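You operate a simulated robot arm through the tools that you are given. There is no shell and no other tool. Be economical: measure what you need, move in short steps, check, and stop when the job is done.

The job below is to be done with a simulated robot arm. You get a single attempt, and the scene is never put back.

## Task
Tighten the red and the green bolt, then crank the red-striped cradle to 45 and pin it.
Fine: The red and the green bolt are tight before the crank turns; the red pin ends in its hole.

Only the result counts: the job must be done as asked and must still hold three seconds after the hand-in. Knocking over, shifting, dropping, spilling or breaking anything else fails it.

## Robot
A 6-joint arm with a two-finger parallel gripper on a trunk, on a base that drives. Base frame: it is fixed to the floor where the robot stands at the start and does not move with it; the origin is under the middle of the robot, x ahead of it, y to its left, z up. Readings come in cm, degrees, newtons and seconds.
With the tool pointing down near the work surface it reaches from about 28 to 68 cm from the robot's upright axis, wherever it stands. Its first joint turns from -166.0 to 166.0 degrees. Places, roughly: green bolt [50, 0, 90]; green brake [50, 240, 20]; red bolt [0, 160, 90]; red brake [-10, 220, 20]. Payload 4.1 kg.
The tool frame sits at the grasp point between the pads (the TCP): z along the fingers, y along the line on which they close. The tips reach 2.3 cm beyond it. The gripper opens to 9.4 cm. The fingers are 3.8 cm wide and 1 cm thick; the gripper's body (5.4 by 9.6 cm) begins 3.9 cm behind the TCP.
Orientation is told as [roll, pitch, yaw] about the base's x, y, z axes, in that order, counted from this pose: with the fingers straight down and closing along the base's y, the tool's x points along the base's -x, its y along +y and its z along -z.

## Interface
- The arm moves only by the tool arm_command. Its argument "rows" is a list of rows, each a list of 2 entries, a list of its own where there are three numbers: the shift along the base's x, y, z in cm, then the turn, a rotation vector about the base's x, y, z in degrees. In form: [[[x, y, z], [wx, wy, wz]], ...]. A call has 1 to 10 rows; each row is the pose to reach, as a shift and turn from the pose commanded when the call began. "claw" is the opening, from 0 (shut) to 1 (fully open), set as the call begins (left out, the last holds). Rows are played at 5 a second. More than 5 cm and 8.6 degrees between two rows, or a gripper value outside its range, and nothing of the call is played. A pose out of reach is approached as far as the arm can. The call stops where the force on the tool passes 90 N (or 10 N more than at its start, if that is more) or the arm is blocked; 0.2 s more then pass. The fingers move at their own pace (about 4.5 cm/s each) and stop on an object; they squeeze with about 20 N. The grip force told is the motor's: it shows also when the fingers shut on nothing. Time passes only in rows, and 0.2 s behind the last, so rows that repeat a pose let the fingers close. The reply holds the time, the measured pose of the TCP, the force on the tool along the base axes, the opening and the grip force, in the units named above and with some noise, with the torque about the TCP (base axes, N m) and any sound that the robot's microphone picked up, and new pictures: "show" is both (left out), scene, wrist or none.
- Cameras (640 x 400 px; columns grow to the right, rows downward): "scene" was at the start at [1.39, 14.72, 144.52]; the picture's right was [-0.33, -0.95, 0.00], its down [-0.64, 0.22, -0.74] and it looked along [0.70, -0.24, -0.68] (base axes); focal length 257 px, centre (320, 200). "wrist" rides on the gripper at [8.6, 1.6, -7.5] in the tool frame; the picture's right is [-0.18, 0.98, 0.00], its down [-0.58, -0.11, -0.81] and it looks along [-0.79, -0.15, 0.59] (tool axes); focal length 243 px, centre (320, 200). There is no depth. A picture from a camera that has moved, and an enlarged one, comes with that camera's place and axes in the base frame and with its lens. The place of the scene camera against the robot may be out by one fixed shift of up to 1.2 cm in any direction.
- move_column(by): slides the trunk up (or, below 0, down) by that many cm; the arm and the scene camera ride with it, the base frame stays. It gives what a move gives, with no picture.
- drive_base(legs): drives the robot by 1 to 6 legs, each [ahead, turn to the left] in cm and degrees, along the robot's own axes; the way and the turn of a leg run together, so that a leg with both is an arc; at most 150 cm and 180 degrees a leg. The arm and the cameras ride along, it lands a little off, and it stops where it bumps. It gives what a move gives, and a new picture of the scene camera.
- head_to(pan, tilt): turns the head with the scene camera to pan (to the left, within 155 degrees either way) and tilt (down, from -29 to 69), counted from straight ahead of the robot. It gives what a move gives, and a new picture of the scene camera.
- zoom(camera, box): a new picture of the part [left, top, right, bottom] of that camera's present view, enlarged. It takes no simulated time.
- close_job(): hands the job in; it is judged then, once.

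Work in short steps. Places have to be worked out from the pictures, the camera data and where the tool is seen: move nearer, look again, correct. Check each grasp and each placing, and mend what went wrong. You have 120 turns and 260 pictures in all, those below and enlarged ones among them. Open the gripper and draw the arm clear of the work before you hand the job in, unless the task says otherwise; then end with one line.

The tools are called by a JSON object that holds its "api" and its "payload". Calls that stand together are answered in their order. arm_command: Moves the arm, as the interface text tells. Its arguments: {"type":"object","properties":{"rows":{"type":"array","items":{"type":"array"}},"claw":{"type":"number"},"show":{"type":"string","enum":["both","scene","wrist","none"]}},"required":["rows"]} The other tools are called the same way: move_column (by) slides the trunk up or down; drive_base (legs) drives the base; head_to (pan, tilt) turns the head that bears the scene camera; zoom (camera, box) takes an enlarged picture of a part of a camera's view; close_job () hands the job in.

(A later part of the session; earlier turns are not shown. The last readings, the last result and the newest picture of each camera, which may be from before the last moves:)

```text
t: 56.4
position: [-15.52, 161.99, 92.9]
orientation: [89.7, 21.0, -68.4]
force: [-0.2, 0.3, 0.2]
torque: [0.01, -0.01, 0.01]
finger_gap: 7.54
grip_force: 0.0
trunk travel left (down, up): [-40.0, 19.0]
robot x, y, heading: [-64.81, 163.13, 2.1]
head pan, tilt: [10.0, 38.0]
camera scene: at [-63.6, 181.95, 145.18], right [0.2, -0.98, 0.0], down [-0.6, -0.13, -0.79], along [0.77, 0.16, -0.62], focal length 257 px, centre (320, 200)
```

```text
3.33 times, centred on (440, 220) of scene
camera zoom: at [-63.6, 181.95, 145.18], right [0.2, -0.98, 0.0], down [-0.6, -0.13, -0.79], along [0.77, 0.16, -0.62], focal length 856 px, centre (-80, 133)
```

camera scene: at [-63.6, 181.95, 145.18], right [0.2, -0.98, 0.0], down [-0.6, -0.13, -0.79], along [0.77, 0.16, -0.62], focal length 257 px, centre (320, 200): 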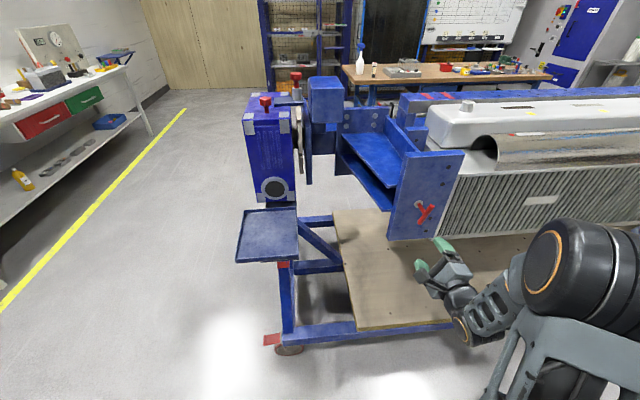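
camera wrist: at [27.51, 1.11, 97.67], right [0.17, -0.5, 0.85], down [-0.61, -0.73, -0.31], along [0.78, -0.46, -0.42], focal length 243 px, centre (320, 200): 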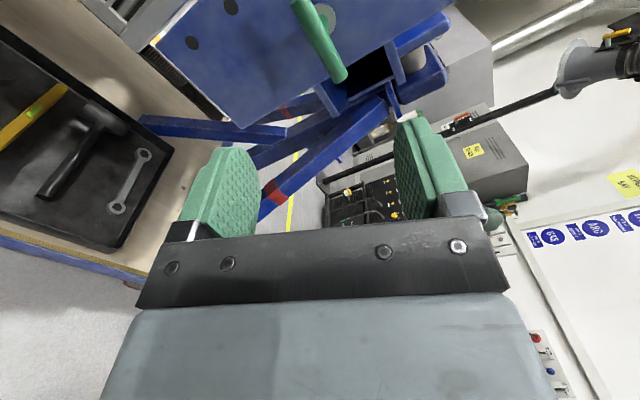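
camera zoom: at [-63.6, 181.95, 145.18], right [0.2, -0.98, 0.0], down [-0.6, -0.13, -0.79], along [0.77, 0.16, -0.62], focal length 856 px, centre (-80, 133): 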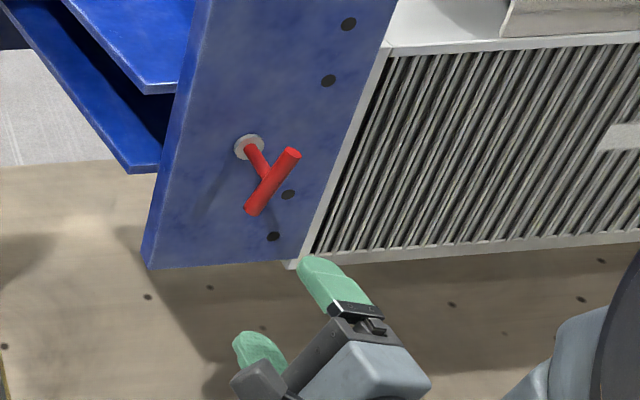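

I take a wrist picture here.

{"api": "arm_command", "payload": {"rows": [[[0, 0, 0], [0, 0, 0]]], "show": "wrist"}}

```text
t: 56.8
position: [-15.5, 161.92, 92.97]
orientation: [89.8, 21.1, -68.4]
force: [0.5, 0.3, -0.1]
torque: [-0.01, 0.01, 0.04]
finger_gap: 7.52
grip_force: 0.0
trunk travel left (down, up): [-40.0, 19.0]
robot x, y, heading: [-65.01, 162.96, 2.3]
head pan, tilt: [10.0, 38.0]
camera wrist: at [-25.08, 166.27, 97.65], right [0.2, -0.49, 0.85], down [-0.56, -0.77, -0.31], along [0.8, -0.42, -0.42], focal length 243 px, centre (320, 200)
```

wrist: 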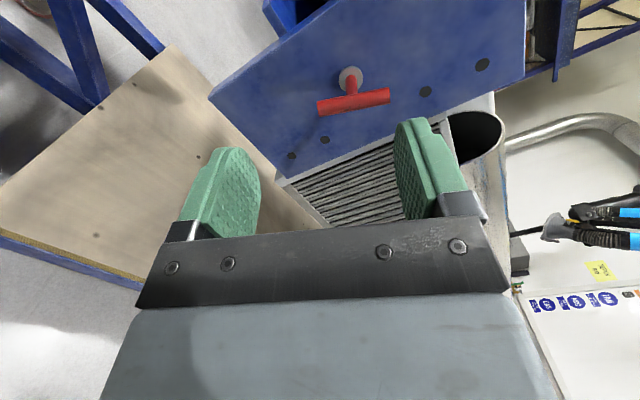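

The red bar's centre is near [0.1, 162.2, 93.4], leaning about 20° (top toward -y). I rotate the tool back to match and move to the axis.

{"api": "arm_command", "payload": {"rows": [[[0.3, -0.3, 0], [-7.8, -3.15, 0]], [[0.6, -0.6, 0.1], [-15.6, -6.3, 0]], [[0.9, -0.9, 0.1], [-23.3, -9.4, 0]], [[1.2, -1.2, 0.2], [-31.1, -12.6, 0]], [[1.5, -1.5, 0.2], [-38.9, -15.7, 0]], [[1.8, -1.8, 0.2], [-46.7, -18.9, 0]], [[2.1, -2.1, 0.3], [-54.5, -22, 0]], [[2.4, -2.4, 0.3], [-62.3, -25.2, 0]], [[2.7, -2.7, 0.4], [-70.1, -28.3, 0]], [[3, -3, 0.4], [-77.9, -31.5, 0]]], "show": "wrist"}}

```text
t: 59.0
position: [-12.61, 158.98, 93.45]
orientation: [90.6, -63.2, -68.8]
force: [-0.1, 0.8, -0.4]
torque: [0.01, -0.01, 0.03]
finger_gap: 7.54
grip_force: 0.1
trunk travel left (down, up): [-40.0, 19.0]
robot x, y, heading: [-65.27, 163.27, 1.9]
head pan, tilt: [10.0, 38.0]
camera wrist: at [-21.38, 161.26, 86.42], right [-0.3, 0.74, 0.61], down [-0.62, -0.63, 0.47], along [0.73, -0.24, 0.64], focal length 243 px, centre (320, 200)
```

wrist: 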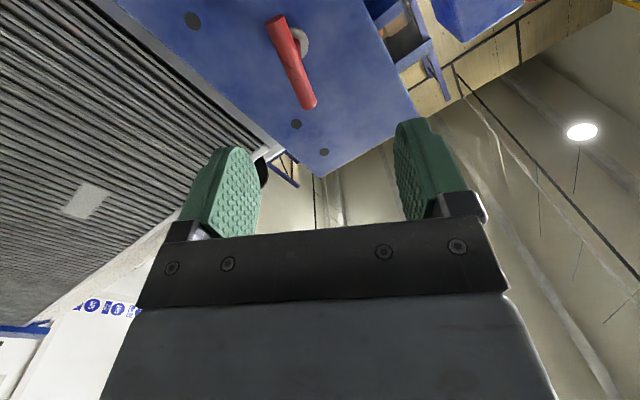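

Refined centre about [0.15, 162.0, 93.0]. I trim the angles and advance to 4 cm short, then look.

{"api": "arm_command", "payload": {"rows": [[[2.6, 0.3, -0.2], [-3.8, -1.3, -1.7]], [[5.2, 0.5, -0.35], [-7.6, -2.5, -3.4]], [[7.1, 1.15, -0.35], [-7.6, -2.5, -3.4]], [[9, 1.8, -0.35], [-7.6, -2.5, -3.4]]], "show": "wrist"}}

{"api": "zoom", "payload": {"camera": "scene", "box": [380, 160, 500, 280]}}

```text
t: 60.0
position: [-3.41, 160.98, 92.78]
orientation: [90.1, -71.0, -71.7]
force: [0.0, 0.7, 0.5]
torque: [0.01, 0.05, 0.0]
finger_gap: 7.51
grip_force: 0.1
trunk travel left (down, up): [-40.0, 19.0]
robot x, y, heading: [-64.81, 163.35, 2.0]
head pan, tilt: [10.0, 38.0]
camera wrist: at [-11.72, 162.79, 85.17], right [-0.27, 0.83, 0.49], down [-0.67, -0.53, 0.51], along [0.69, -0.19, 0.7], focal length 243 px, centre (320, 200)
```

wrist: 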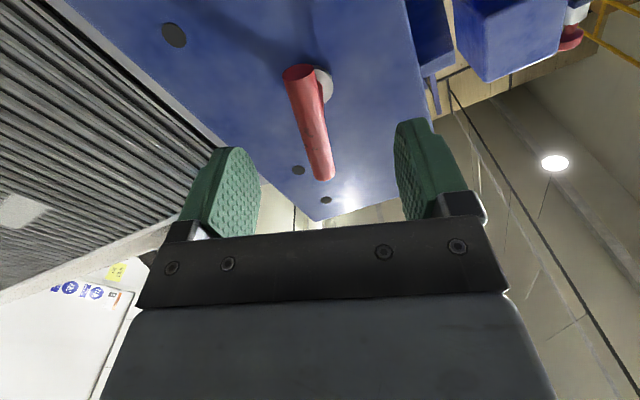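

```text
3.33 times, centred on (440, 220) of scene
camera zoom: at [-63.6, 181.95, 145.18], right [0.21, -0.98, 0.0], down [-0.6, -0.13, -0.79], along [0.77, 0.16, -0.62], focal length 856 px, centre (-80, 133)
```

zoom: 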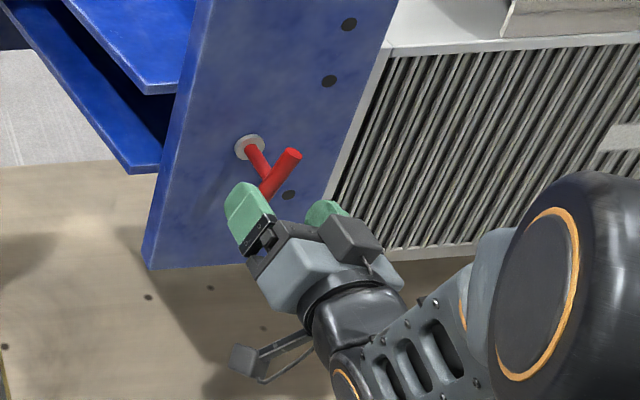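

Alignment matches the green case. Advance and grip.

{"api": "arm_command", "payload": {"rows": [[[1.8, 0.55, 0.05], [0, 0, 0]], [[3.5, 1.1, 0.1], [0, 0, 0]]], "show": "none"}}

{"api": "arm_command", "payload": {"rows": [[[0, 0, 0], [0, 0, 0]], [[0, 0, 0], [0, 0, 0]], [[0, 0, 0], [0, 0, 0]], [[0, 0, 0], [0, 0, 0]], [[0, 0, 0], [0, 0, 0]]], "claw": 0, "show": "wrist"}}

```text
t: 60.6
position: [0.14, 162.04, 92.9]
orientation: [90.3, -71.1, -71.8]
force: [-0.3, 0.3, -0.4]
torque: [0.01, 0.03, -0.02]
finger_gap: 7.51
grip_force: 0.1
trunk travel left (down, up): [-40.0, 19.0]
robot x, y, heading: [-65.56, 163.06, 1.7]
head pan, tilt: [10.0, 38.0]
```

```text
t: 61.8
position: [0.1, 161.57, 92.91]
orientation: [89.9, -70.8, -71.7]
force: [8.3, -22.6, -6.3]
torque: [0.0, 0.13, -0.35]
finger_gap: 1.59
grip_force: 44.9
trunk travel left (down, up): [-40.0, 19.0]
robot x, y, heading: [-65.12, 163.01, 1.8]
head pan, tilt: [10.0, 38.0]
camera wrist: at [-8.17, 163.53, 85.23], right [-0.27, 0.83, 0.5], down [-0.68, -0.53, 0.51], along [0.69, -0.2, 0.7], focal length 243 px, centre (320, 200)
```

wrist: 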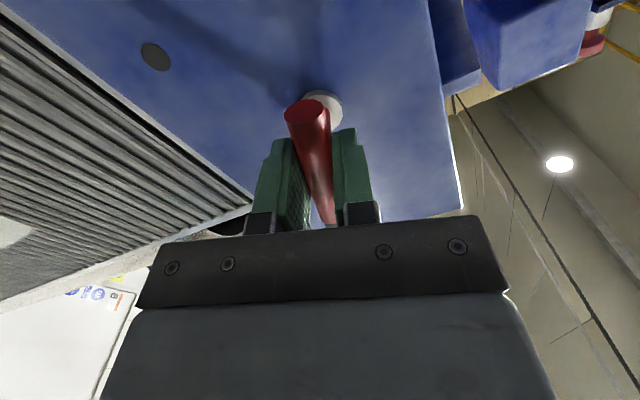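

I relieve the sideways load and turn 72°.

{"api": "arm_command", "payload": {"rows": [[[0.1, -0.5, -0.1], [0, 0, 0]], [[0.1, -0.5, -0.1], [7.58, 2.54, 0]], [[0.1, -0.5, -0.1], [15.2, 5.07, 0]], [[0.1, -0.5, -0.1], [22.75, 7.6, 0]], [[0.1, -0.5, -0.1], [30.3, 10.1, 0]], [[0.1, -0.5, -0.1], [37.9, 12.7, 0]], [[0.1, -0.5, -0.1], [45.5, 15.2, 0]], [[0.1, -0.5, -0.1], [53.1, 17.8, 0]], [[0.1, -0.5, -0.1], [60.7, 20.3, 0]]], "show": "none"}}

```text
t: 63.8
position: [0.2, 161.81, 92.95]
orientation: [89.8, -7.1, -71.4]
force: [1.3, 24.7, -2.6]
torque: [-0.06, 0.13, 1.12]
finger_gap: 1.55
grip_force: 44.8
trunk travel left (down, up): [-40.0, 19.0]
robot x, y, heading: [-65.11, 162.78, 1.6]
head pan, tilt: [10.0, 38.0]
```

Turning freely; I shift +y to relieve and continue.

{"api": "arm_command", "payload": {"rows": [[[0, 0.35, 0], [0, 0, 0]], [[0, 0.4, 0], [7.58, 2.54, 0]], [[0, 0.4, 0], [15.2, 5.07, 0]], [[0, 0.4, 0], [22.75, 7.6, 0]], [[0, 0.4, 0], [30.3, 10.1, 0]], [[0, 0.4, 0], [37.9, 12.7, 0]], [[0, 0.4, 0], [45.5, 15.2, 0]], [[0, 0.4, 0], [53.1, 17.8, 0]]], "show": "none"}}

```text
t: 65.6
position: [0.17, 161.66, 93.11]
orientation: [90.1, 49.1, -71.5]
force: [10.3, -2.6, 12.0]
torque: [0.02, -0.18, -0.09]
finger_gap: 1.58
grip_force: 45.1
trunk travel left (down, up): [-40.0, 19.0]
robot x, y, heading: [-64.96, 163.02, 1.7]
head pan, tilt: [10.0, 38.0]
```

At θ≈139°; I take 12° more, then open and back off.

{"api": "arm_command", "payload": {"rows": [[[0, 0, 0.1], [6, 2, 0]], [[0, 0, 0.1], [11.4, 3.8, 0]]], "show": "none"}}

{"api": "arm_command", "payload": {"rows": [[[0, 0, 0], [0, 0, 0]], [[0, 0, 0], [0, 0, 0]], [[0, 0, 0], [0, 0, 0]], [[0, 0, 0], [0, 0, 0]], [[-2.9, -0.9, 0], [0, 0, 0]], [[-5.7, -1.9, 0], [0, 0, 0]]], "claw": 0.7, "show": "wrist"}}

```text
t: 66.2
position: [0.12, 161.59, 93.05]
orientation: [90.0, 61.1, -71.5]
force: [8.0, -9.1, 11.2]
torque: [0.34, -1.21, 0.53]
finger_gap: 1.59
grip_force: 44.7
trunk travel left (down, up): [-40.0, 19.0]
robot x, y, heading: [-64.78, 163.2, 2.0]
head pan, tilt: [10.0, 38.0]
```

```text
t: 67.6
position: [-5.57, 159.66, 92.96]
orientation: [89.7, 61.0, -71.7]
force: [-0.3, -0.4, -0.8]
torque: [-0.03, -0.03, 0.02]
finger_gap: 6.59
grip_force: 0.0
trunk travel left (down, up): [-40.0, 19.0]
robot x, y, heading: [-64.9, 162.99, 2.0]
head pan, tilt: [10.0, 38.0]
camera wrist: at [-13.43, 159.96, 101.45], right [0.3, -0.9, 0.32], down [-0.71, -0.43, -0.56], along [0.64, -0.05, -0.77], focal length 243 px, centre (320, 200)
```

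wrist: 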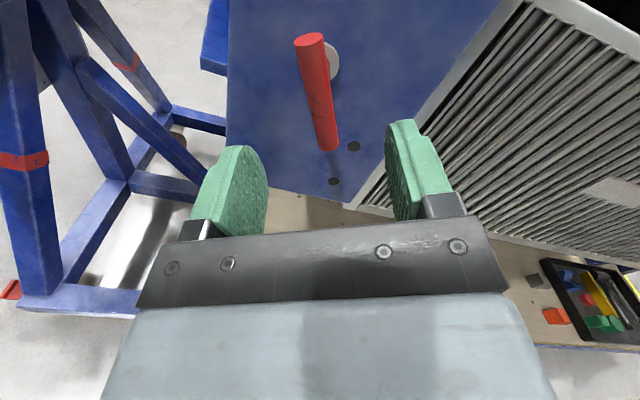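

Well aligned along the axis. I rotate the tool back by 180° about the axis over three calls, advancing at the end.

{"api": "arm_command", "payload": {"rows": [[[0, 0, 0], [-8.06, -2.7, 0]], [[0, 0, 0], [-16.1, -5.4, 0]], [[0, 0, 0], [-24.2, -8.1, 0]], [[0, 0, 0], [-32.2, -10.8, 0]], [[0, 0, 0], [-40.3, -13.5, 0]], [[0, 0, 0], [-48.3, -16.2, 0]], [[0, 0, 0], [-56.4, -18.9, 0]], [[0, 0, 0], [-64.5, -21.6, 0]], [[0, 0, 0], [-72.5, -24.2, 0]], [[0, 0, 0], [-80.6, -27, 0]]], "show": "none"}}

{"api": "arm_command", "payload": {"rows": [[[0, 0, 0], [-8.06, -2.7, 0]], [[0, 0, 0], [-16.1, -5.4, 0]], [[0, 0, 0], [-24.2, -8.1, 0]], [[0, 0, 0], [-32.2, -10.8, 0]], [[0, 0, 0], [-40.3, -13.5, 0]], [[0, 0, 0], [-48.3, -16.2, 0]], [[0, 0, 0], [-56.4, -18.9, 0]], [[0, 0, 0], [-64.5, -21.6, 0]], [[0, 0, 0], [-72.5, -24.2, 0]], [[0, 0, 0], [-80.6, -27, 0]]], "show": "none"}}

{"api": "arm_command", "payload": {"rows": [[[0, 0, 0], [-4.75, -1.6, 0]], [[0, 0, 0], [-9.5, -3.2, 0]]], "show": "wrist"}}

```text
t: 69.8
position: [-5.61, 159.91, 93.07]
orientation: [89.9, -24.2, -71.5]
force: [-0.6, 0.0, 0.2]
torque: [0.03, 0.01, 0.0]
finger_gap: 6.6
grip_force: 0.0
trunk travel left (down, up): [-40.0, 19.0]
robot x, y, heading: [-64.79, 163.35, 1.9]
head pan, tilt: [10.0, 38.0]
```

```text
t: 72.0
position: [-5.6, 159.98, 93.19]
orientation: [-90.5, -70.9, 109.0]
force: [-0.4, 0.3, -0.9]
torque: [-0.03, -0.01, 0.01]
finger_gap: 6.63
grip_force: 0.0
trunk travel left (down, up): [-40.0, 19.0]
robot x, y, heading: [-64.92, 162.71, 1.8]
head pan, tilt: [10.0, 38.0]
```

```text
t: 72.6
position: [-5.66, 159.95, 93.11]
orientation: [-90.3, -60.9, 108.8]
force: [-0.2, -0.2, -0.2]
torque: [0.04, 0.01, 0.03]
finger_gap: 6.58
grip_force: 0.0
trunk travel left (down, up): [-40.0, 19.0]
robot x, y, heading: [-64.72, 162.93, 1.9]
head pan, tilt: [10.0, 38.0]
camera wrist: at [-11.66, 154.89, 84.86], right [-0.3, 0.9, -0.32], down [-0.83, -0.08, 0.56], along [0.48, 0.43, 0.77], focal length 243 px, centre (320, 200)
```

wrist: 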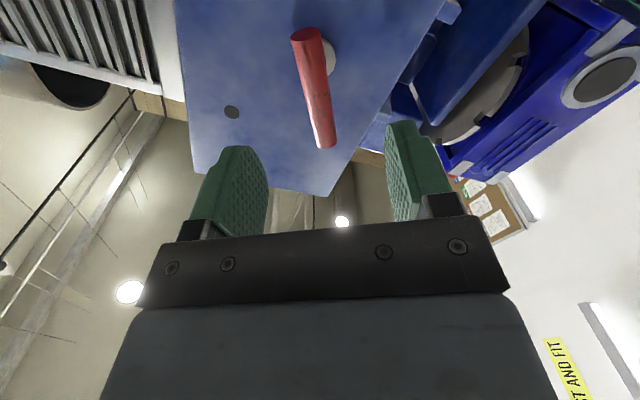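

Aligned. Advance and regrip.

{"api": "arm_command", "payload": {"rows": [[[1.9, 0.6, 0], [0, 0, 0]], [[3.8, 1.2, 0], [0, 0, 0]], [[5.7, 1.75, 0], [0, 0, 0]]], "show": "none"}}

{"api": "arm_command", "payload": {"rows": [[[0, 0, 0], [0, 0, 0]], [[0, 0, 0], [0, 0, 0]], [[0, 0, 0], [0, 0, 0]], [[0, 0, 0], [0, 0, 0]], [[0, 0, 0], [0, 0, 0]]], "claw": 0, "show": "none"}}

{"api": "arm_command", "payload": {"rows": [[[0, 0, 0], [7.58, 2.54, 0]], [[0, 0, 0], [15.2, 5.07, 0]], [[0, 0, 0], [22.75, 7.6, 0]], [[0, 0, 0], [30.3, 10.1, 0]], [[0, 0, 0], [37.9, 12.7, 0]], [[0, 0, 0], [45.5, 15.2, 0]], [[0, 0, 0], [53.1, 17.8, 0]]], "show": "none"}}

```text
t: 73.4
position: [0.13, 161.63, 93.08]
orientation: [-90.4, -60.9, 108.7]
force: [0.1, -1.0, 0.4]
torque: [-0.03, 0.0, 0.02]
finger_gap: 6.57
grip_force: 0.1
trunk travel left (down, up): [-40.0, 19.0]
robot x, y, heading: [-64.83, 163.11, 1.8]
head pan, tilt: [10.0, 38.0]
```

```text
t: 74.6
position: [0.04, 161.58, 93.22]
orientation: [-90.3, -60.8, 108.9]
force: [1.6, 0.6, -0.4]
torque: [-0.01, -0.06, 0.03]
finger_gap: 1.57
grip_force: 45.0
trunk travel left (down, up): [-40.0, 19.0]
robot x, y, heading: [-65.37, 162.65, 1.9]
head pan, tilt: [10.0, 38.0]
```

```text
t: 76.2
position: [0.08, 161.45, 93.1]
orientation: [90.2, -62.9, -72.0]
force: [-7.1, -13.0, -0.2]
torque: [0.3, -1.13, -0.74]
finger_gap: 1.56
grip_force: 45.1
trunk travel left (down, up): [-40.0, 19.0]
robot x, y, heading: [-64.83, 162.91, 1.5]
head pan, tilt: [10.0, 38.0]
```

Still turning (about 188° total). Continue.

{"api": "arm_command", "payload": {"rows": [[[0, -0.1, 0], [7.58, 2.54, 0]], [[0, -0.1, 0], [15.2, 5.07, 0]], [[0, -0.1, 0], [22.75, 7.6, 0]], [[0, -0.1, 0], [30.3, 10.1, 0]], [[0, -0.1, 0], [37.9, 12.7, 0]]], "show": "none"}}

{"api": "arm_command", "payload": {"rows": [[[0, 0, 0], [7.58, 2.54, 0]], [[0, 0, 0], [15.2, 5.07, 0]], [[0, 0, 0], [22.75, 7.6, 0]]], "show": "wrist"}}

```text
t: 77.4
position: [0.07, 161.41, 93.11]
orientation: [90.0, -22.8, -71.8]
force: [5.2, -22.2, 0.7]
torque: [0.06, -0.39, -1.09]
finger_gap: 1.56
grip_force: 45.0
trunk travel left (down, up): [-40.0, 19.0]
robot x, y, heading: [-65.25, 163.18, 1.8]
head pan, tilt: [10.0, 38.0]
```

```text
t: 78.2
position: [0.06, 161.41, 93.09]
orientation: [89.8, 1.0, -71.7]
force: [1.7, -22.0, -5.1]
torque: [-1.77, -0.52, -0.78]
finger_gap: 1.58
grip_force: 44.2
trunk travel left (down, up): [-40.0, 19.0]
robot x, y, heading: [-65.05, 162.91, 1.9]
head pan, tilt: [10.0, 38.0]
camera wrist: at [-9.58, 167.27, 94.84], right [0.07, -0.19, 0.98], down [-0.58, -0.8, -0.12], along [0.81, -0.56, -0.16], focal length 243 px, centre (320, 200)
```

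wrist: 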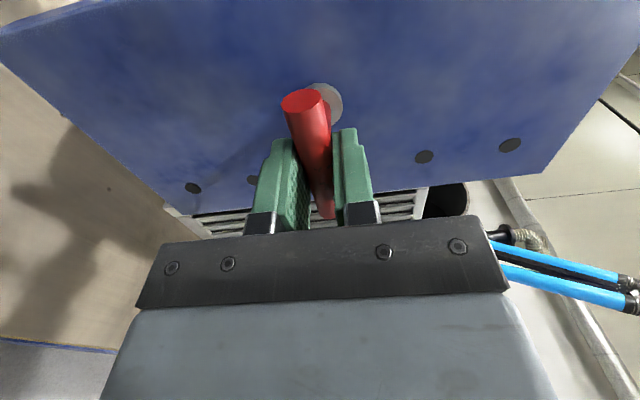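

Torque has begun to rise (-1.8 N·m). Two more steps to seat it fully.

{"api": "arm_command", "payload": {"rows": [[[0, 0, 0], [7.58, 2.54, 0]], [[0, 0, 0], [15.2, 5.07, 0]], [[0, 0, 0], [21, 7, 0]], [[0, 0, 0], [21, 7, 0]]], "show": "wrist"}}

```text
t: 79.2
position: [0.08, 161.74, 93.0]
orientation: [89.8, 23.0, -71.4]
force: [-12.6, -2.1, -14.9]
torque: [-2.65, -0.58, 1.45]
finger_gap: 3.21
grip_force: 45.3
trunk travel left (down, up): [-40.0, 19.0]
robot x, y, heading: [-65.14, 162.95, 2.0]
head pan, tilt: [10.0, 38.0]
camera wrist: at [-9.27, 166.38, 97.96], right [0.18, -0.52, 0.83], down [-0.61, -0.73, -0.32], along [0.77, -0.45, -0.45], focal length 243 px, centre (320, 200)
```

wrist: 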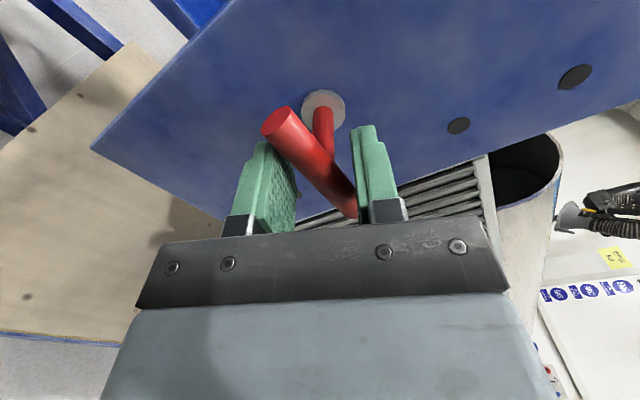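

The red bolt is at its stop too. Release and retreat, then survey the gearbox.

{"api": "arm_command", "payload": {"rows": [[[0, 0, 0], [0, 0, 0]], [[0, 0, 0], [0, 0, 0]], [[0, 0, 0], [0, 0, 0]], [[0, 0, 0], [0, 0, 0]], [[-3.8, -1.2, 0], [0, 0, 0]], [[-7.6, -2.5, 0], [0, 0, 0]], [[-11.4, -3.8, 0], [0, 0, 0]], [[-15.2, -5, 0], [0, 0, 0]]], "claw": 0.8, "show": "scene"}}

{"api": "head_to", "payload": {"pan": 40, "tilt": 30}}

{"api": "zoom", "payload": {"camera": "scene", "box": [0, 60, 320, 260]}}

```text
t: 81.0
position: [-15.07, 156.4, 93.34]
orientation: [89.9, 23.0, -71.7]
force: [-0.1, 0.3, -0.5]
torque: [0.0, -0.01, 0.0]
finger_gap: 7.51
grip_force: 0.0
trunk travel left (down, up): [-40.0, 19.0]
robot x, y, heading: [-65.17, 162.86, 2.2]
head pan, tilt: [10.0, 38.0]
camera scene: at [-63.59, 181.93, 145.18], right [0.21, -0.98, 0.0], down [-0.6, -0.13, -0.79], along [0.77, 0.16, -0.62], focal length 257 px, centre (320, 200)
```

scene: 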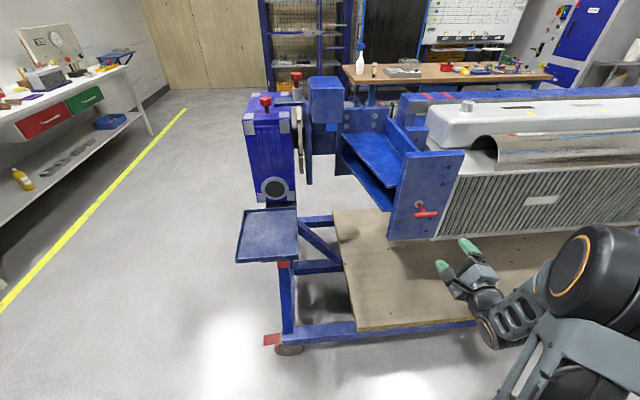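

```text
t: 82.0
position: [-14.84, 156.53, 93.38]
orientation: [90.0, 23.0, -71.6]
force: [0.5, 0.4, -0.1]
torque: [-0.01, -0.03, 0.0]
finger_gap: 7.55
grip_force: 0.0
trunk travel left (down, up): [-40.0, 19.0]
robot x, y, heading: [-65.0, 162.99, 2.0]
head pan, tilt: [40.0, 30.0]
camera scene: at [-65.3, 186.18, 146.42], right [0.67, -0.75, 0.0], down [-0.37, -0.33, -0.87], along [0.65, 0.58, -0.5], focal length 257 px, centre (320, 200)
```

scene: 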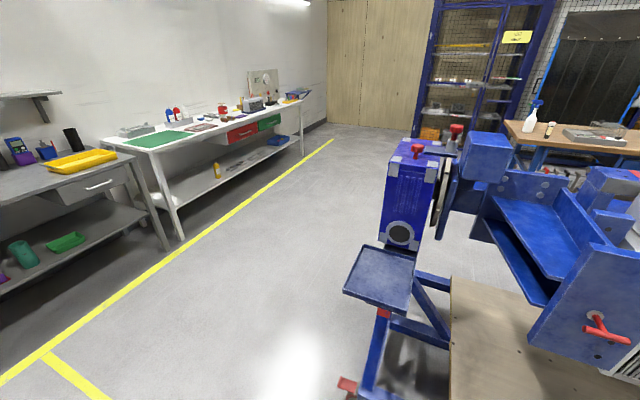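

```text
2.00 times, centred on (160, 160) of scene
camera zoom: at [-65.3, 186.18, 146.42], right [0.67, -0.75, 0.0], down [-0.37, -0.33, -0.87], along [0.65, 0.58, -0.5], focal length 514 px, centre (640, 280)
```

zoom: 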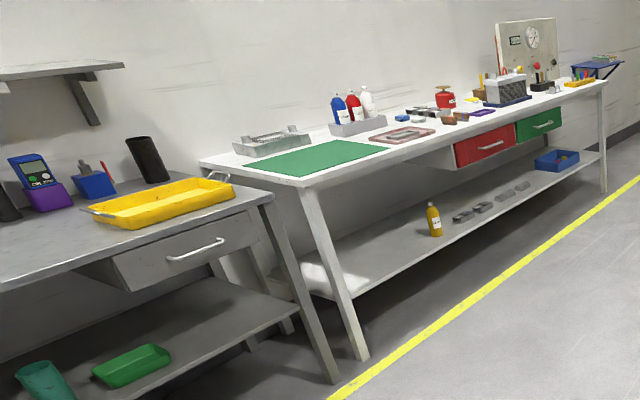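

No crank is visible from this side; it may be on the gearbox's far side. I drive toward the end of the cradle to look.

{"api": "drive_base", "payload": {"legs": [[0, 85], [100, 0], [0, -60]]}}

{"api": "head_to", "payload": {"pan": -60, "tilt": 35}}

```text
t: 93.5
position: [-14.14, 279.72, 93.34]
orientation: [89.9, 23.0, -44.8]
force: [0.4, -0.1, -1.3]
torque: [0.02, 0.01, -0.01]
finger_gap: 7.52
grip_force: 0.0
trunk travel left (down, up): [-40.0, 19.0]
robot x, y, heading: [-61.69, 262.92, 28.6]
head pan, tilt: [40.0, 30.0]
camera scene: at [-72.23, 283.83, 146.42], right [0.93, -0.36, 0.0], down [-0.18, -0.47, -0.87], along [0.31, 0.81, -0.5], focal length 257 px, centre (320, 200)
```

scene: 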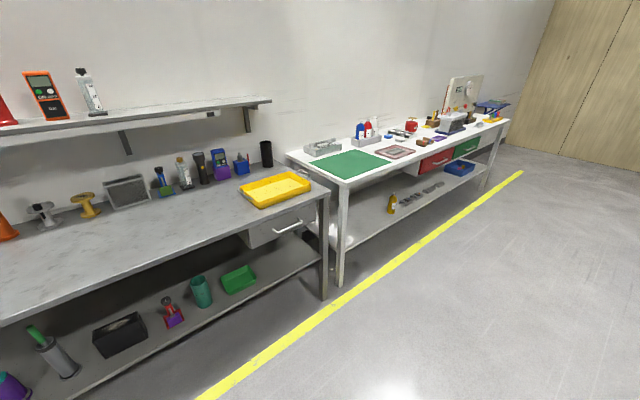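

```text
t: 95.2
position: [-14.07, 279.75, 93.35]
orientation: [89.9, 23.0, -44.8]
force: [0.2, 0.2, 0.1]
torque: [-0.03, -0.02, -0.03]
finger_gap: 7.54
grip_force: 0.0
trunk travel left (down, up): [-40.0, 19.0]
robot x, y, heading: [-61.69, 262.97, 28.6]
head pan, tilt: [-60.0, 35.0]
camera scene: at [-67.99, 270.83, 145.64], right [-0.52, -0.85, 0.0], down [-0.49, 0.3, -0.82], along [0.7, -0.43, -0.57], focal length 257 px, centre (320, 200)
```

scene: 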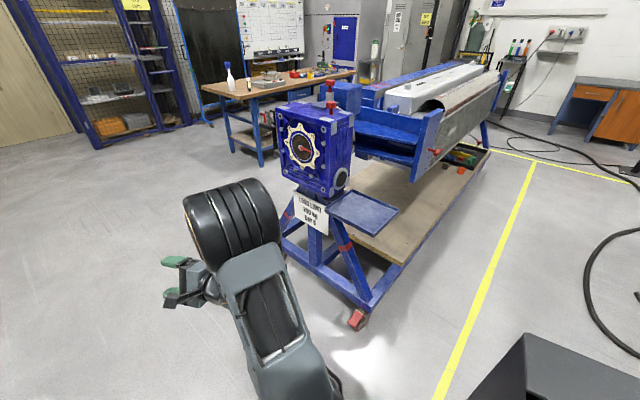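

{"api": "zoom", "payload": {"camera": "scene", "box": [260, 70, 400, 240]}}

{"api": "zoom", "payload": {"camera": "scene", "box": [280, 180, 420, 350]}}

```text
2.35 times, centred on (330, 155) of scene
camera zoom: at [-67.99, 270.83, 145.64], right [-0.52, -0.85, 0.0], down [-0.49, 0.3, -0.82], along [0.7, -0.43, -0.57], focal length 605 px, centre (296, 306)
```

zoom: 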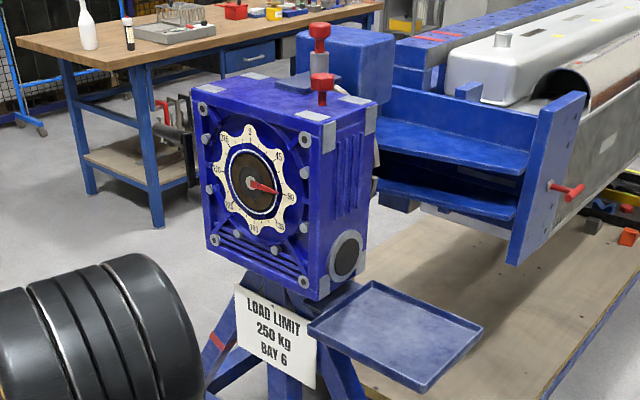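

```text
2.35 times, centred on (350, 265) of scene
camera zoom: at [-67.99, 270.83, 145.64], right [-0.52, -0.85, 0.0], down [-0.49, 0.3, -0.82], along [0.7, -0.43, -0.57], focal length 605 px, centre (249, 47)
```

zoom: 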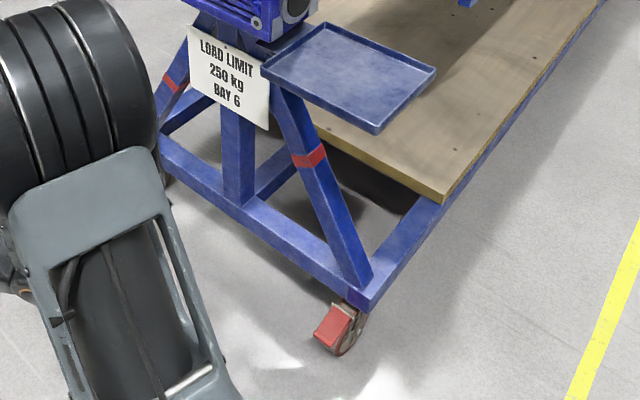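

The gearbox's end face bears a dial (pointer near 90) with the pinhole disc behind it; crank must be on the far side. I drive around the end to look.

{"api": "drive_base", "payload": {"legs": [[100, -4]]}}

{"api": "head_to", "payload": {"pan": -120, "tilt": 35}}

```text
t: 100.4
position: [76.15, 320.52, 93.31]
orientation: [89.9, 23.0, -49.1]
force: [0.1, 0.5, -0.3]
torque: [-0.02, 0.0, 0.02]
finger_gap: 7.52
grip_force: 0.1
trunk travel left (down, up): [-40.0, 19.0]
robot x, y, heading: [27.17, 307.44, 24.2]
head pan, tilt: [-60.0, 35.0]
camera scene: at [21.64, 315.66, 145.64], right [-0.58, -0.81, 0.0], down [-0.47, 0.33, -0.82], along [0.67, -0.48, -0.57], focal length 257 px, centre (320, 200)
```

scene: 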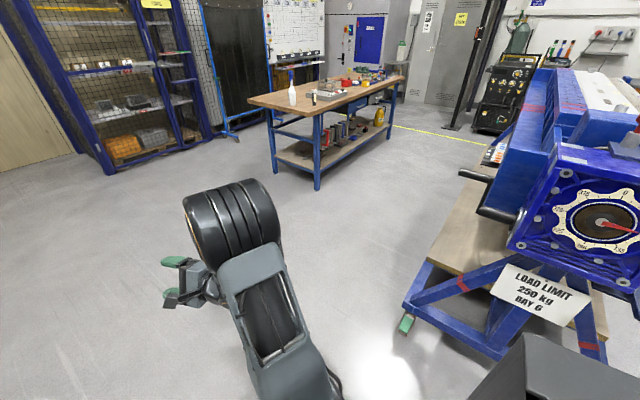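

```text
t: 101.7
position: [75.91, 320.51, 93.26]
orientation: [89.9, 23.1, -49.2]
force: [0.8, -0.5, 0.0]
torque: [-0.03, 0.05, -0.02]
finger_gap: 7.53
grip_force: 0.0
trunk travel left (down, up): [-40.0, 19.0]
robot x, y, heading: [27.16, 307.31, 24.2]
head pan, tilt: [-120.0, 35.0]
camera scene: at [13.63, 312.03, 145.64], right [-1.0, 0.1, 0.0], down [0.06, 0.57, -0.82], along [-0.08, -0.82, -0.57], focal length 257 px, centre (320, 200)
```

scene: 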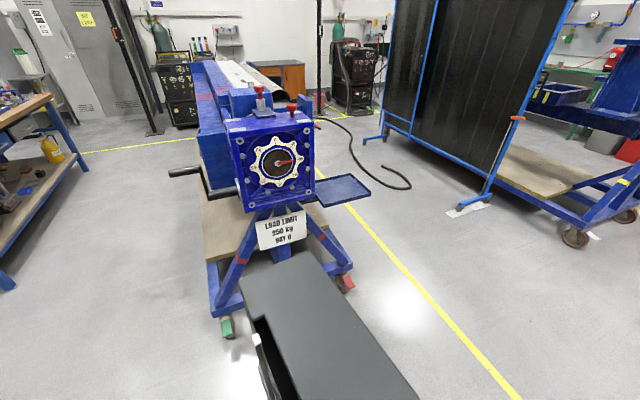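

Found the crank on the +x side. I zoom in on the dial, crank and pedals.

{"api": "zoom", "payload": {"camera": "scene", "box": [150, 70, 330, 220]}}

{"api": "zoom", "payload": {"camera": "scene", "box": [230, 80, 320, 200]}}

{"api": "zoom", "payload": {"camera": "scene", "box": [190, 250, 370, 350]}}

```text
2.67 times, centred on (240, 145) of scene
camera zoom: at [13.63, 312.03, 145.64], right [-1.0, 0.1, 0.0], down [0.06, 0.57, -0.82], along [-0.08, -0.82, -0.57], focal length 685 px, centre (533, 347)
```

zoom: 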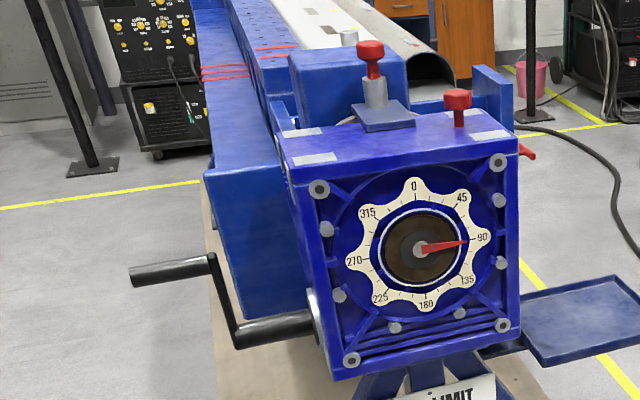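

```text
3.33 times, centred on (275, 140) of scene
camera zoom: at [13.63, 312.03, 145.64], right [-1.0, 0.1, 0.0], down [0.06, 0.57, -0.82], along [-0.08, -0.82, -0.57], focal length 856 px, centre (470, 400)
```

zoom: 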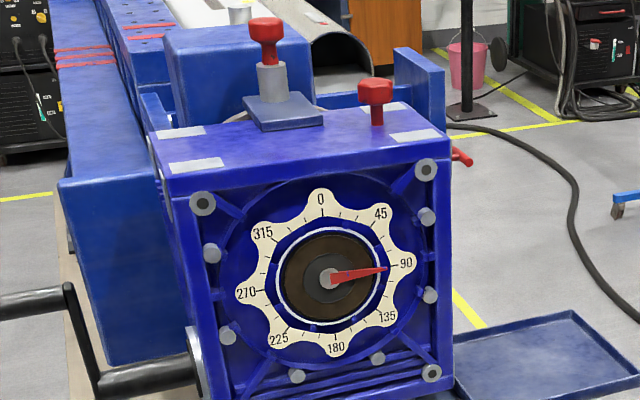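

```text
3.56 times, centred on (280, 300) of scene
camera zoom: at [13.63, 312.03, 145.64], right [-1.0, 0.1, 0.0], down [0.06, 0.57, -0.82], along [-0.08, -0.82, -0.57], focal length 914 px, centre (462, -156)
```

zoom: 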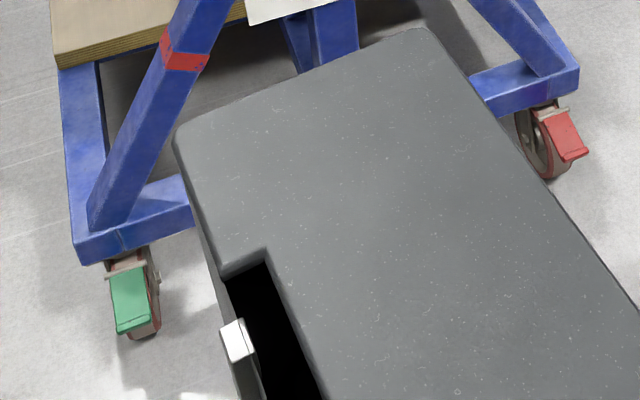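

Layout so far (base frame): dial centre about [20, 226, 103], crank handle about [47–57, 230–233, 105], pin A about [26, 208, 124], knob B about [14, 215, 120]. I drive wide around to the crank side.

{"api": "drive_base", "payload": {"legs": [[0, -39], [88, 0], [0, -90], [0, -57.5]]}}

{"api": "head_to", "payload": {"pan": 10, "tilt": 30}}

```text
t: 114.4
position: [60.26, 276.73, 93.36]
orientation: [89.9, 23.0, 126.0]
force: [0.1, -0.5, 0.3]
torque: [0.01, 0.02, -0.01]
finger_gap: 7.5
grip_force: 0.0
trunk travel left (down, up): [-40.0, 19.0]
robot x, y, heading: [109.89, 285.89, -160.3]
head pan, tilt: [-120.0, 35.0]
camera scene: at [122.23, 281.51, 145.64], right [0.98, -0.18, 0.0], down [-0.1, -0.56, -0.82], along [0.15, 0.81, -0.57], focal length 257 px, centre (320, 200)
```

scene: 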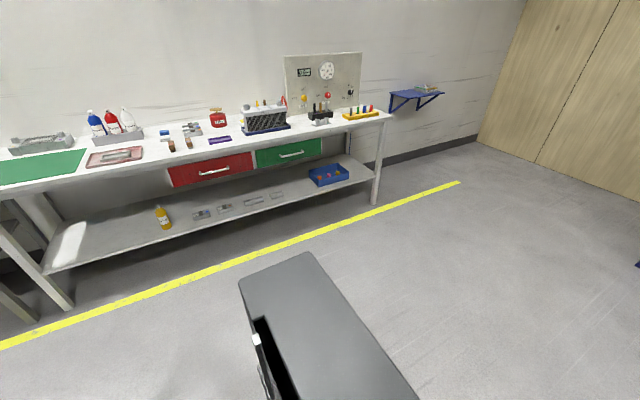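

```text
t: 116.5
position: [60.13, 276.64, 93.3]
orientation: [89.9, 23.0, 126.2]
force: [0.4, 0.7, 0.8]
torque: [0.01, -0.03, -0.02]
finger_gap: 7.52
grip_force: 0.0
trunk travel left (down, up): [-40.0, 19.0]
robot x, y, heading: [109.81, 285.64, -160.4]
head pan, tilt: [10.0, 30.0]
camera scene: at [112.77, 268.39, 146.42], right [-0.49, 0.87, 0.0], down [0.44, 0.25, -0.87], along [-0.75, -0.43, -0.5], focal length 257 px, centre (320, 200)
```

scene: 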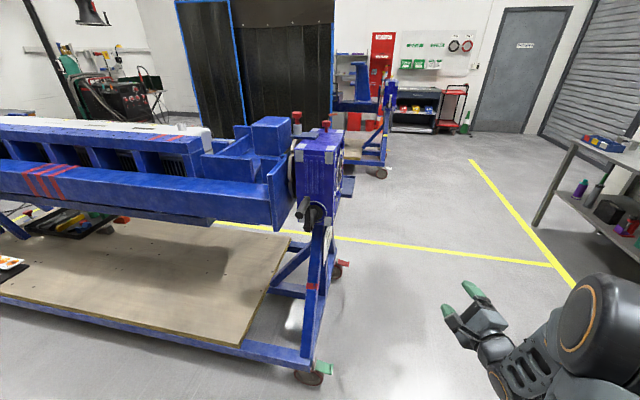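

{"api": "zoom", "payload": {"camera": "scene", "box": [240, 95, 370, 235]}}

{"api": "zoom", "payload": {"camera": "scene", "box": [260, 240, 380, 400]}}

```text
2.86 times, centred on (305, 165) of scene
camera zoom: at [112.77, 268.39, 146.42], right [-0.49, 0.87, 0.0], down [0.44, 0.25, -0.87], along [-0.75, -0.43, -0.5], focal length 734 px, centre (363, 300)
```

zoom: 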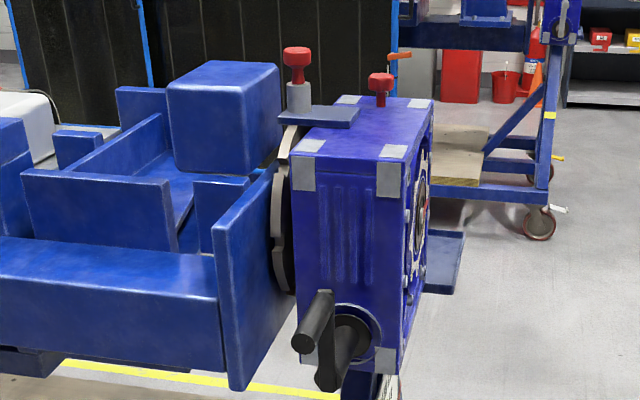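

```text
2.50 times, centred on (320, 320) of scene
camera zoom: at [112.77, 268.39, 146.42], right [-0.49, 0.87, 0.0], down [0.44, 0.25, -0.87], along [-0.75, -0.43, -0.5], focal length 642 px, centre (320, -100)
```

zoom: 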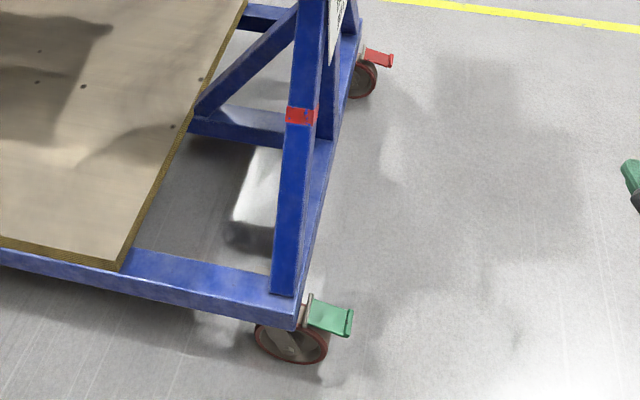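

{"api": "zoom", "payload": {"camera": "scene", "box": [295, 345, 345, 395]}}

{"api": "zoom", "payload": {"camera": "scene", "box": [325, 250, 355, 285]}}

{"api": "zoom", "payload": {"camera": "scene", "box": [280, 105, 345, 170]}}

```text
8.00 times, centred on (320, 370) of scene
camera zoom: at [112.77, 268.39, 146.42], right [-0.49, 0.87, 0.0], down [0.44, 0.25, -0.87], along [-0.75, -0.43, -0.5], focal length 2056 px, centre (320, -1160)
```

zoom: 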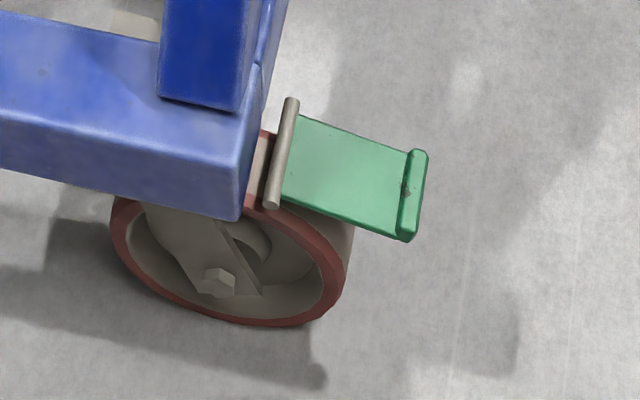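

```text
11.43 times, centred on (340, 268) of scene
camera zoom: at [112.77, 268.39, 146.42], right [-0.49, 0.87, 0.0], down [0.44, 0.25, -0.87], along [-0.75, -0.43, -0.5], focal length 2937 px, centre (91, -571)
```

zoom: 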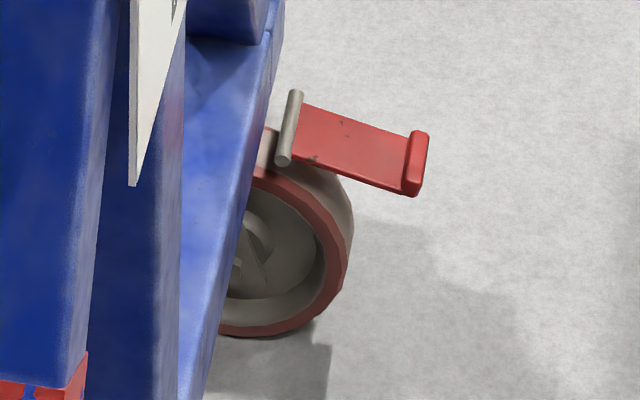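

```text
6.15 times, centred on (312, 138) of scene
camera zoom: at [112.77, 268.39, 146.42], right [-0.49, 0.87, 0.0], down [0.44, 0.25, -0.87], along [-0.75, -0.43, -0.5], focal length 1581 px, centre (366, 585)
```

zoom: 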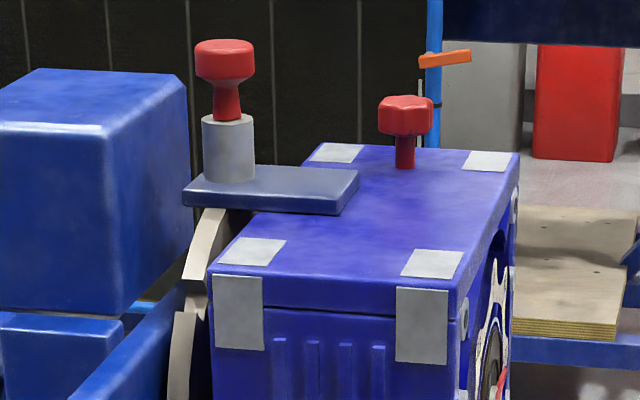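

Both brake pedals sit alike, so I leave them. Knob A is an index pin in a bushing over the notched disc; knob B is just on the gearbox lid. The end face gives the best access to both pin and crank, so I drive to there, first far out.

{"api": "drive_base", "payload": {"legs": [[0, -34], [111, 0], [0, 122]]}}

{"api": "move_column", "payload": {"by": 19}}

{"api": "head_to", "payload": {"pan": 5, "tilt": 35}}

```text
t: 128.9
position: [9.52, 261.98, 93.35]
orientation: [89.9, 23.0, -144.3]
force: [-0.1, 0.0, 0.2]
torque: [-0.02, 0.02, -0.01]
finger_gap: 7.52
grip_force: 0.1
trunk travel left (down, up): [-40.0, 19.0]
robot x, y, heading: [0.8, 311.99, -70.7]
head pan, tilt: [10.0, 30.0]
camera scene: at [18.39, 315.8, 146.42], right [-0.87, -0.49, 0.0], down [-0.24, 0.44, -0.87], along [0.42, -0.76, -0.5], focal length 257 px, centre (320, 200)
```

scene: 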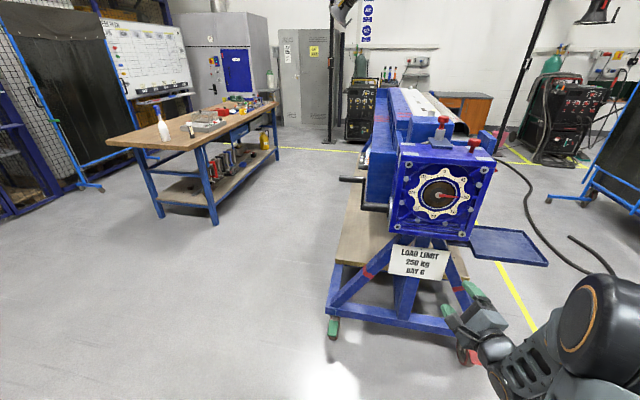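

```text
t: 131.0
position: [9.65, 262.01, 112.37]
orientation: [89.9, 23.0, -144.2]
force: [-0.1, -0.2, 0.4]
torque: [-0.02, 0.02, -0.03]
finger_gap: 7.52
grip_force: 0.1
trunk travel left (down, up): [-59.0, 0.0]
robot x, y, heading: [0.39, 311.82, -70.4]
head pan, tilt: [10.0, 30.0]
```

```text
t: 131.7
position: [9.48, 262.04, 112.32]
orientation: [89.9, 23.0, -144.2]
force: [-0.1, -0.7, 0.6]
torque: [0.0, -0.02, 0.0]
finger_gap: 7.53
grip_force: 0.0
trunk travel left (down, up): [-59.0, 0.0]
robot x, y, heading: [1.12, 311.73, -70.5]
head pan, tilt: [5.0, 35.0]
camera scene: at [17.59, 315.66, 164.64], right [-0.91, -0.41, 0.0], down [-0.24, 0.52, -0.82], along [0.34, -0.75, -0.57], focal length 257 px, centre (320, 200)
```

scene: 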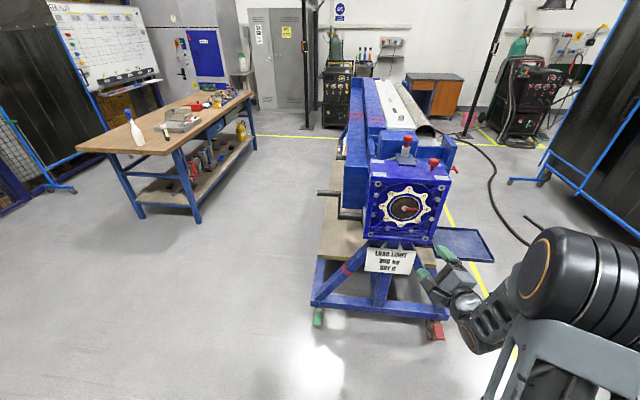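

I reorient the tool to point down (jaws closing across the cradle axis) while lifting it, well clear of the cart.

{"api": "arm_command", "payload": {"rows": [[[0, 0, 1.5], [0.73, 6.56, 4.89]], [[0, 0, 3], [1.46, 13.1, 9.8]], [[0, 0, 4.5], [2.19, 19.7, 14.7]], [[0, 0, 6], [2.9, 26.2, 19.6]], [[0, 0, 7.5], [3.65, 32.8, 24.5]], [[0, 0, 9], [4.4, 39.4, 29.3]], [[0, 0, 10.5], [5.1, 45.9, 34.2]], [[0, 0, 12], [5.8, 52.5, 39.1]], [[0, 0, 13.5], [6.6, 59, 44]], [[0, 0, 15], [7.3, 65.6, 48.9]]], "show": "none"}}

{"api": "arm_command", "payload": {"rows": [[[0, 0, 0.5], [0.73, 6.56, 4.89]], [[0, 0, 1], [1.46, 13.1, 9.8]], [[0, 0, 1.5], [2.19, 19.7, 14.7]], [[0, 0, 2], [2.9, 26.2, 19.6]], [[0, 0, 2], [3.65, 32.8, 24.5]]]}}

```text
t: 133.8
position: [9.07, 262.0, 127.12]
orientation: [32.3, -6.8, -98.4]
force: [1.1, -0.1, 0.5]
torque: [0.05, 0.0, 0.03]
finger_gap: 7.5
grip_force: 0.1
out of reach, approached as far as the arm can: row 10
trunk travel left (down, up): [-59.0, 0.0]
robot x, y, heading: [0.71, 311.85, -70.5]
head pan, tilt: [5.0, 35.0]
```

```text
t: 135.1
position: [8.73, 262.44, 127.91]
orientation: [15.2, -4.8, -75.0]
force: [-0.1, -0.1, 0.3]
torque: [0.02, 0.03, -0.03]
finger_gap: 7.52
grip_force: 0.1
out of reach, approached as far as the arm can: row 1, 2, 3, 4, 5
trunk travel left (down, up): [-59.0, 0.0]
robot x, y, heading: [0.81, 311.67, -70.6]
head pan, tilt: [5.0, 35.0]
camera scene: at [17.57, 315.67, 164.64], right [-0.91, -0.41, 0.0], down [-0.24, 0.52, -0.82], along [0.34, -0.75, -0.57], focal length 257 px, centre (320, 200)
camera wrist: at [6.09, 271.32, 134.87], right [0.96, 0.09, 0.27], down [-0.17, -0.58, 0.8], along [0.23, -0.81, -0.54], focal length 243 px, centre (320, 200)
```

scene: 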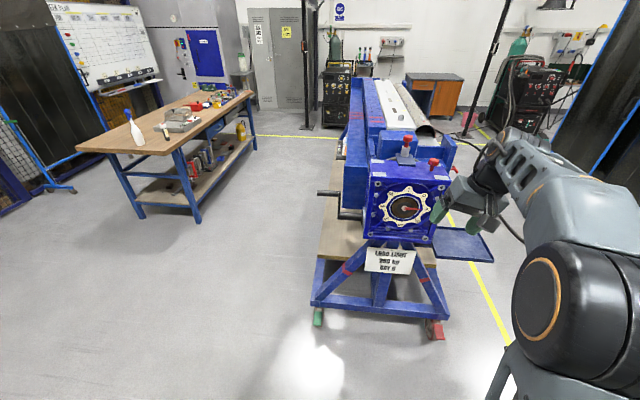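
wrist: 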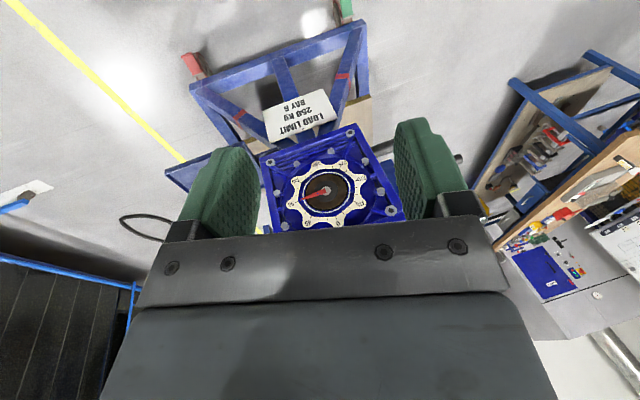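

About 16° of tilt remains due to a reach limit. I try the remainder with the TCP a bit lower and nearer.

{"api": "arm_command", "payload": {"rows": [[[-1.5, 1, -1.5], [0, 4, 0.7]], [[-3, 2, -3], [0.1, 8, 1.4]], [[-4, 3, -4.5], [0.2, 12, 2.1]], [[-5, 4, -6], [0.2, 15.8, 2.8]]], "show": "scene"}}

```text
t: 136.1
position: [5.5, 265.32, 122.42]
orientation: [14.2, -5.8, -73.4]
force: [-0.3, 1.1, 0.0]
torque: [-0.03, -0.04, 0.01]
finger_gap: 7.51
grip_force: 0.0
out of reach, approached as far as the arm can: row 1, 2, 3, 4
trunk travel left (down, up): [-59.0, 0.0]
robot x, y, heading: [1.21, 311.93, -70.9]
head pan, tilt: [5.0, 35.0]
camera scene: at [17.6, 315.65, 164.64], right [-0.91, -0.41, 0.0], down [-0.24, 0.52, -0.82], along [0.34, -0.75, -0.57], focal length 257 px, centre (320, 200)
```

scene: 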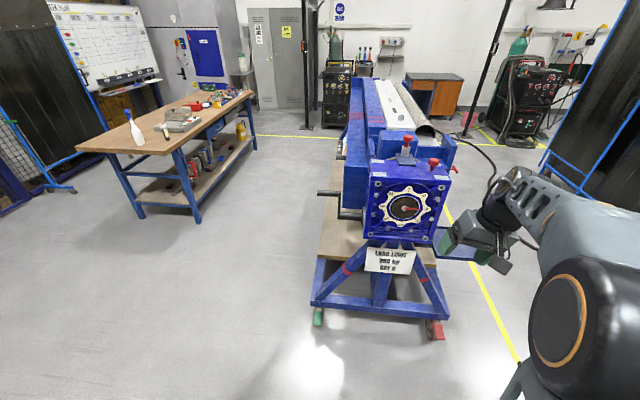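

A wrist joint limit blocks this branch, so I unwind the rotation I just made.

{"api": "arm_command", "payload": {"rows": [[[1, -0.5, 0], [-0.73, -6.56, -4.89]], [[2, -1, 0], [-1.46, -13.1, -9.8]], [[2, -1, 0], [-2.19, -19.7, -14.7]], [[2, -1, 0], [-2.9, -26.2, -19.6]], [[2, -1, 0], [-3.65, -32.8, -24.5]], [[2, -1, 0], [-4.4, -39.4, -29.3]], [[2, -1, 0], [-5.1, -45.9, -34.2]]], "show": "none"}}

{"api": "arm_command", "payload": {"rows": [[[0, 0, 0], [-0.73, -6.56, -4.89]], [[0, 0, 0], [-1.46, -13.1, -9.8]], [[0, 0, 0], [-2.19, -19.7, -14.7]], [[0, 0, 0], [-2.9, -26.2, -19.6]], [[0, 0, 0], [-3.65, -32.8, -24.5]], [[0, 0, 0], [-4.4, -39.4, -29.3]]], "show": "wrist"}}

```text
t: 137.7
position: [7.68, 264.2, 122.66]
orientation: [60.2, -7.6, -115.4]
force: [-0.2, 0.0, 0.3]
torque: [0.03, -0.06, -0.02]
finger_gap: 7.5
grip_force: 0.1
trunk travel left (down, up): [-59.0, 0.0]
robot x, y, heading: [0.98, 311.78, -70.7]
head pan, tilt: [5.0, 35.0]
```

```text
t: 139.1
position: [7.69, 264.09, 122.57]
orientation: [92.8, 14.5, -143.6]
force: [0.2, -0.1, -0.9]
torque: [0.0, 0.0, -0.05]
finger_gap: 7.52
grip_force: 0.1
trunk travel left (down, up): [-59.0, 0.0]
robot x, y, heading: [0.51, 312.03, -70.7]
head pan, tilt: [5.0, 35.0]
camera wrist: at [9.77, 275.1, 126.0], right [-0.37, -0.21, 0.9], down [-0.9, 0.33, -0.29], along [-0.24, -0.92, -0.31], focal length 243 px, centre (320, 200)
```

wrist: 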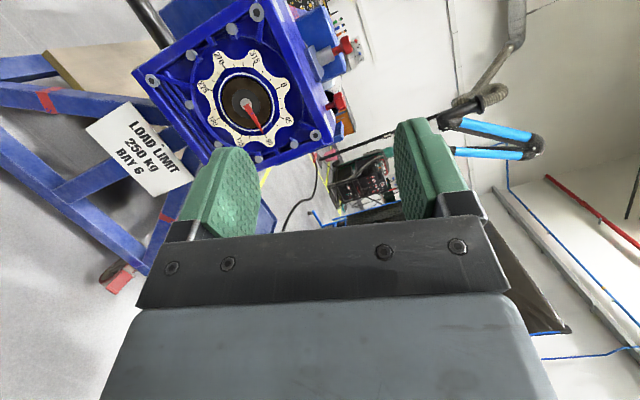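

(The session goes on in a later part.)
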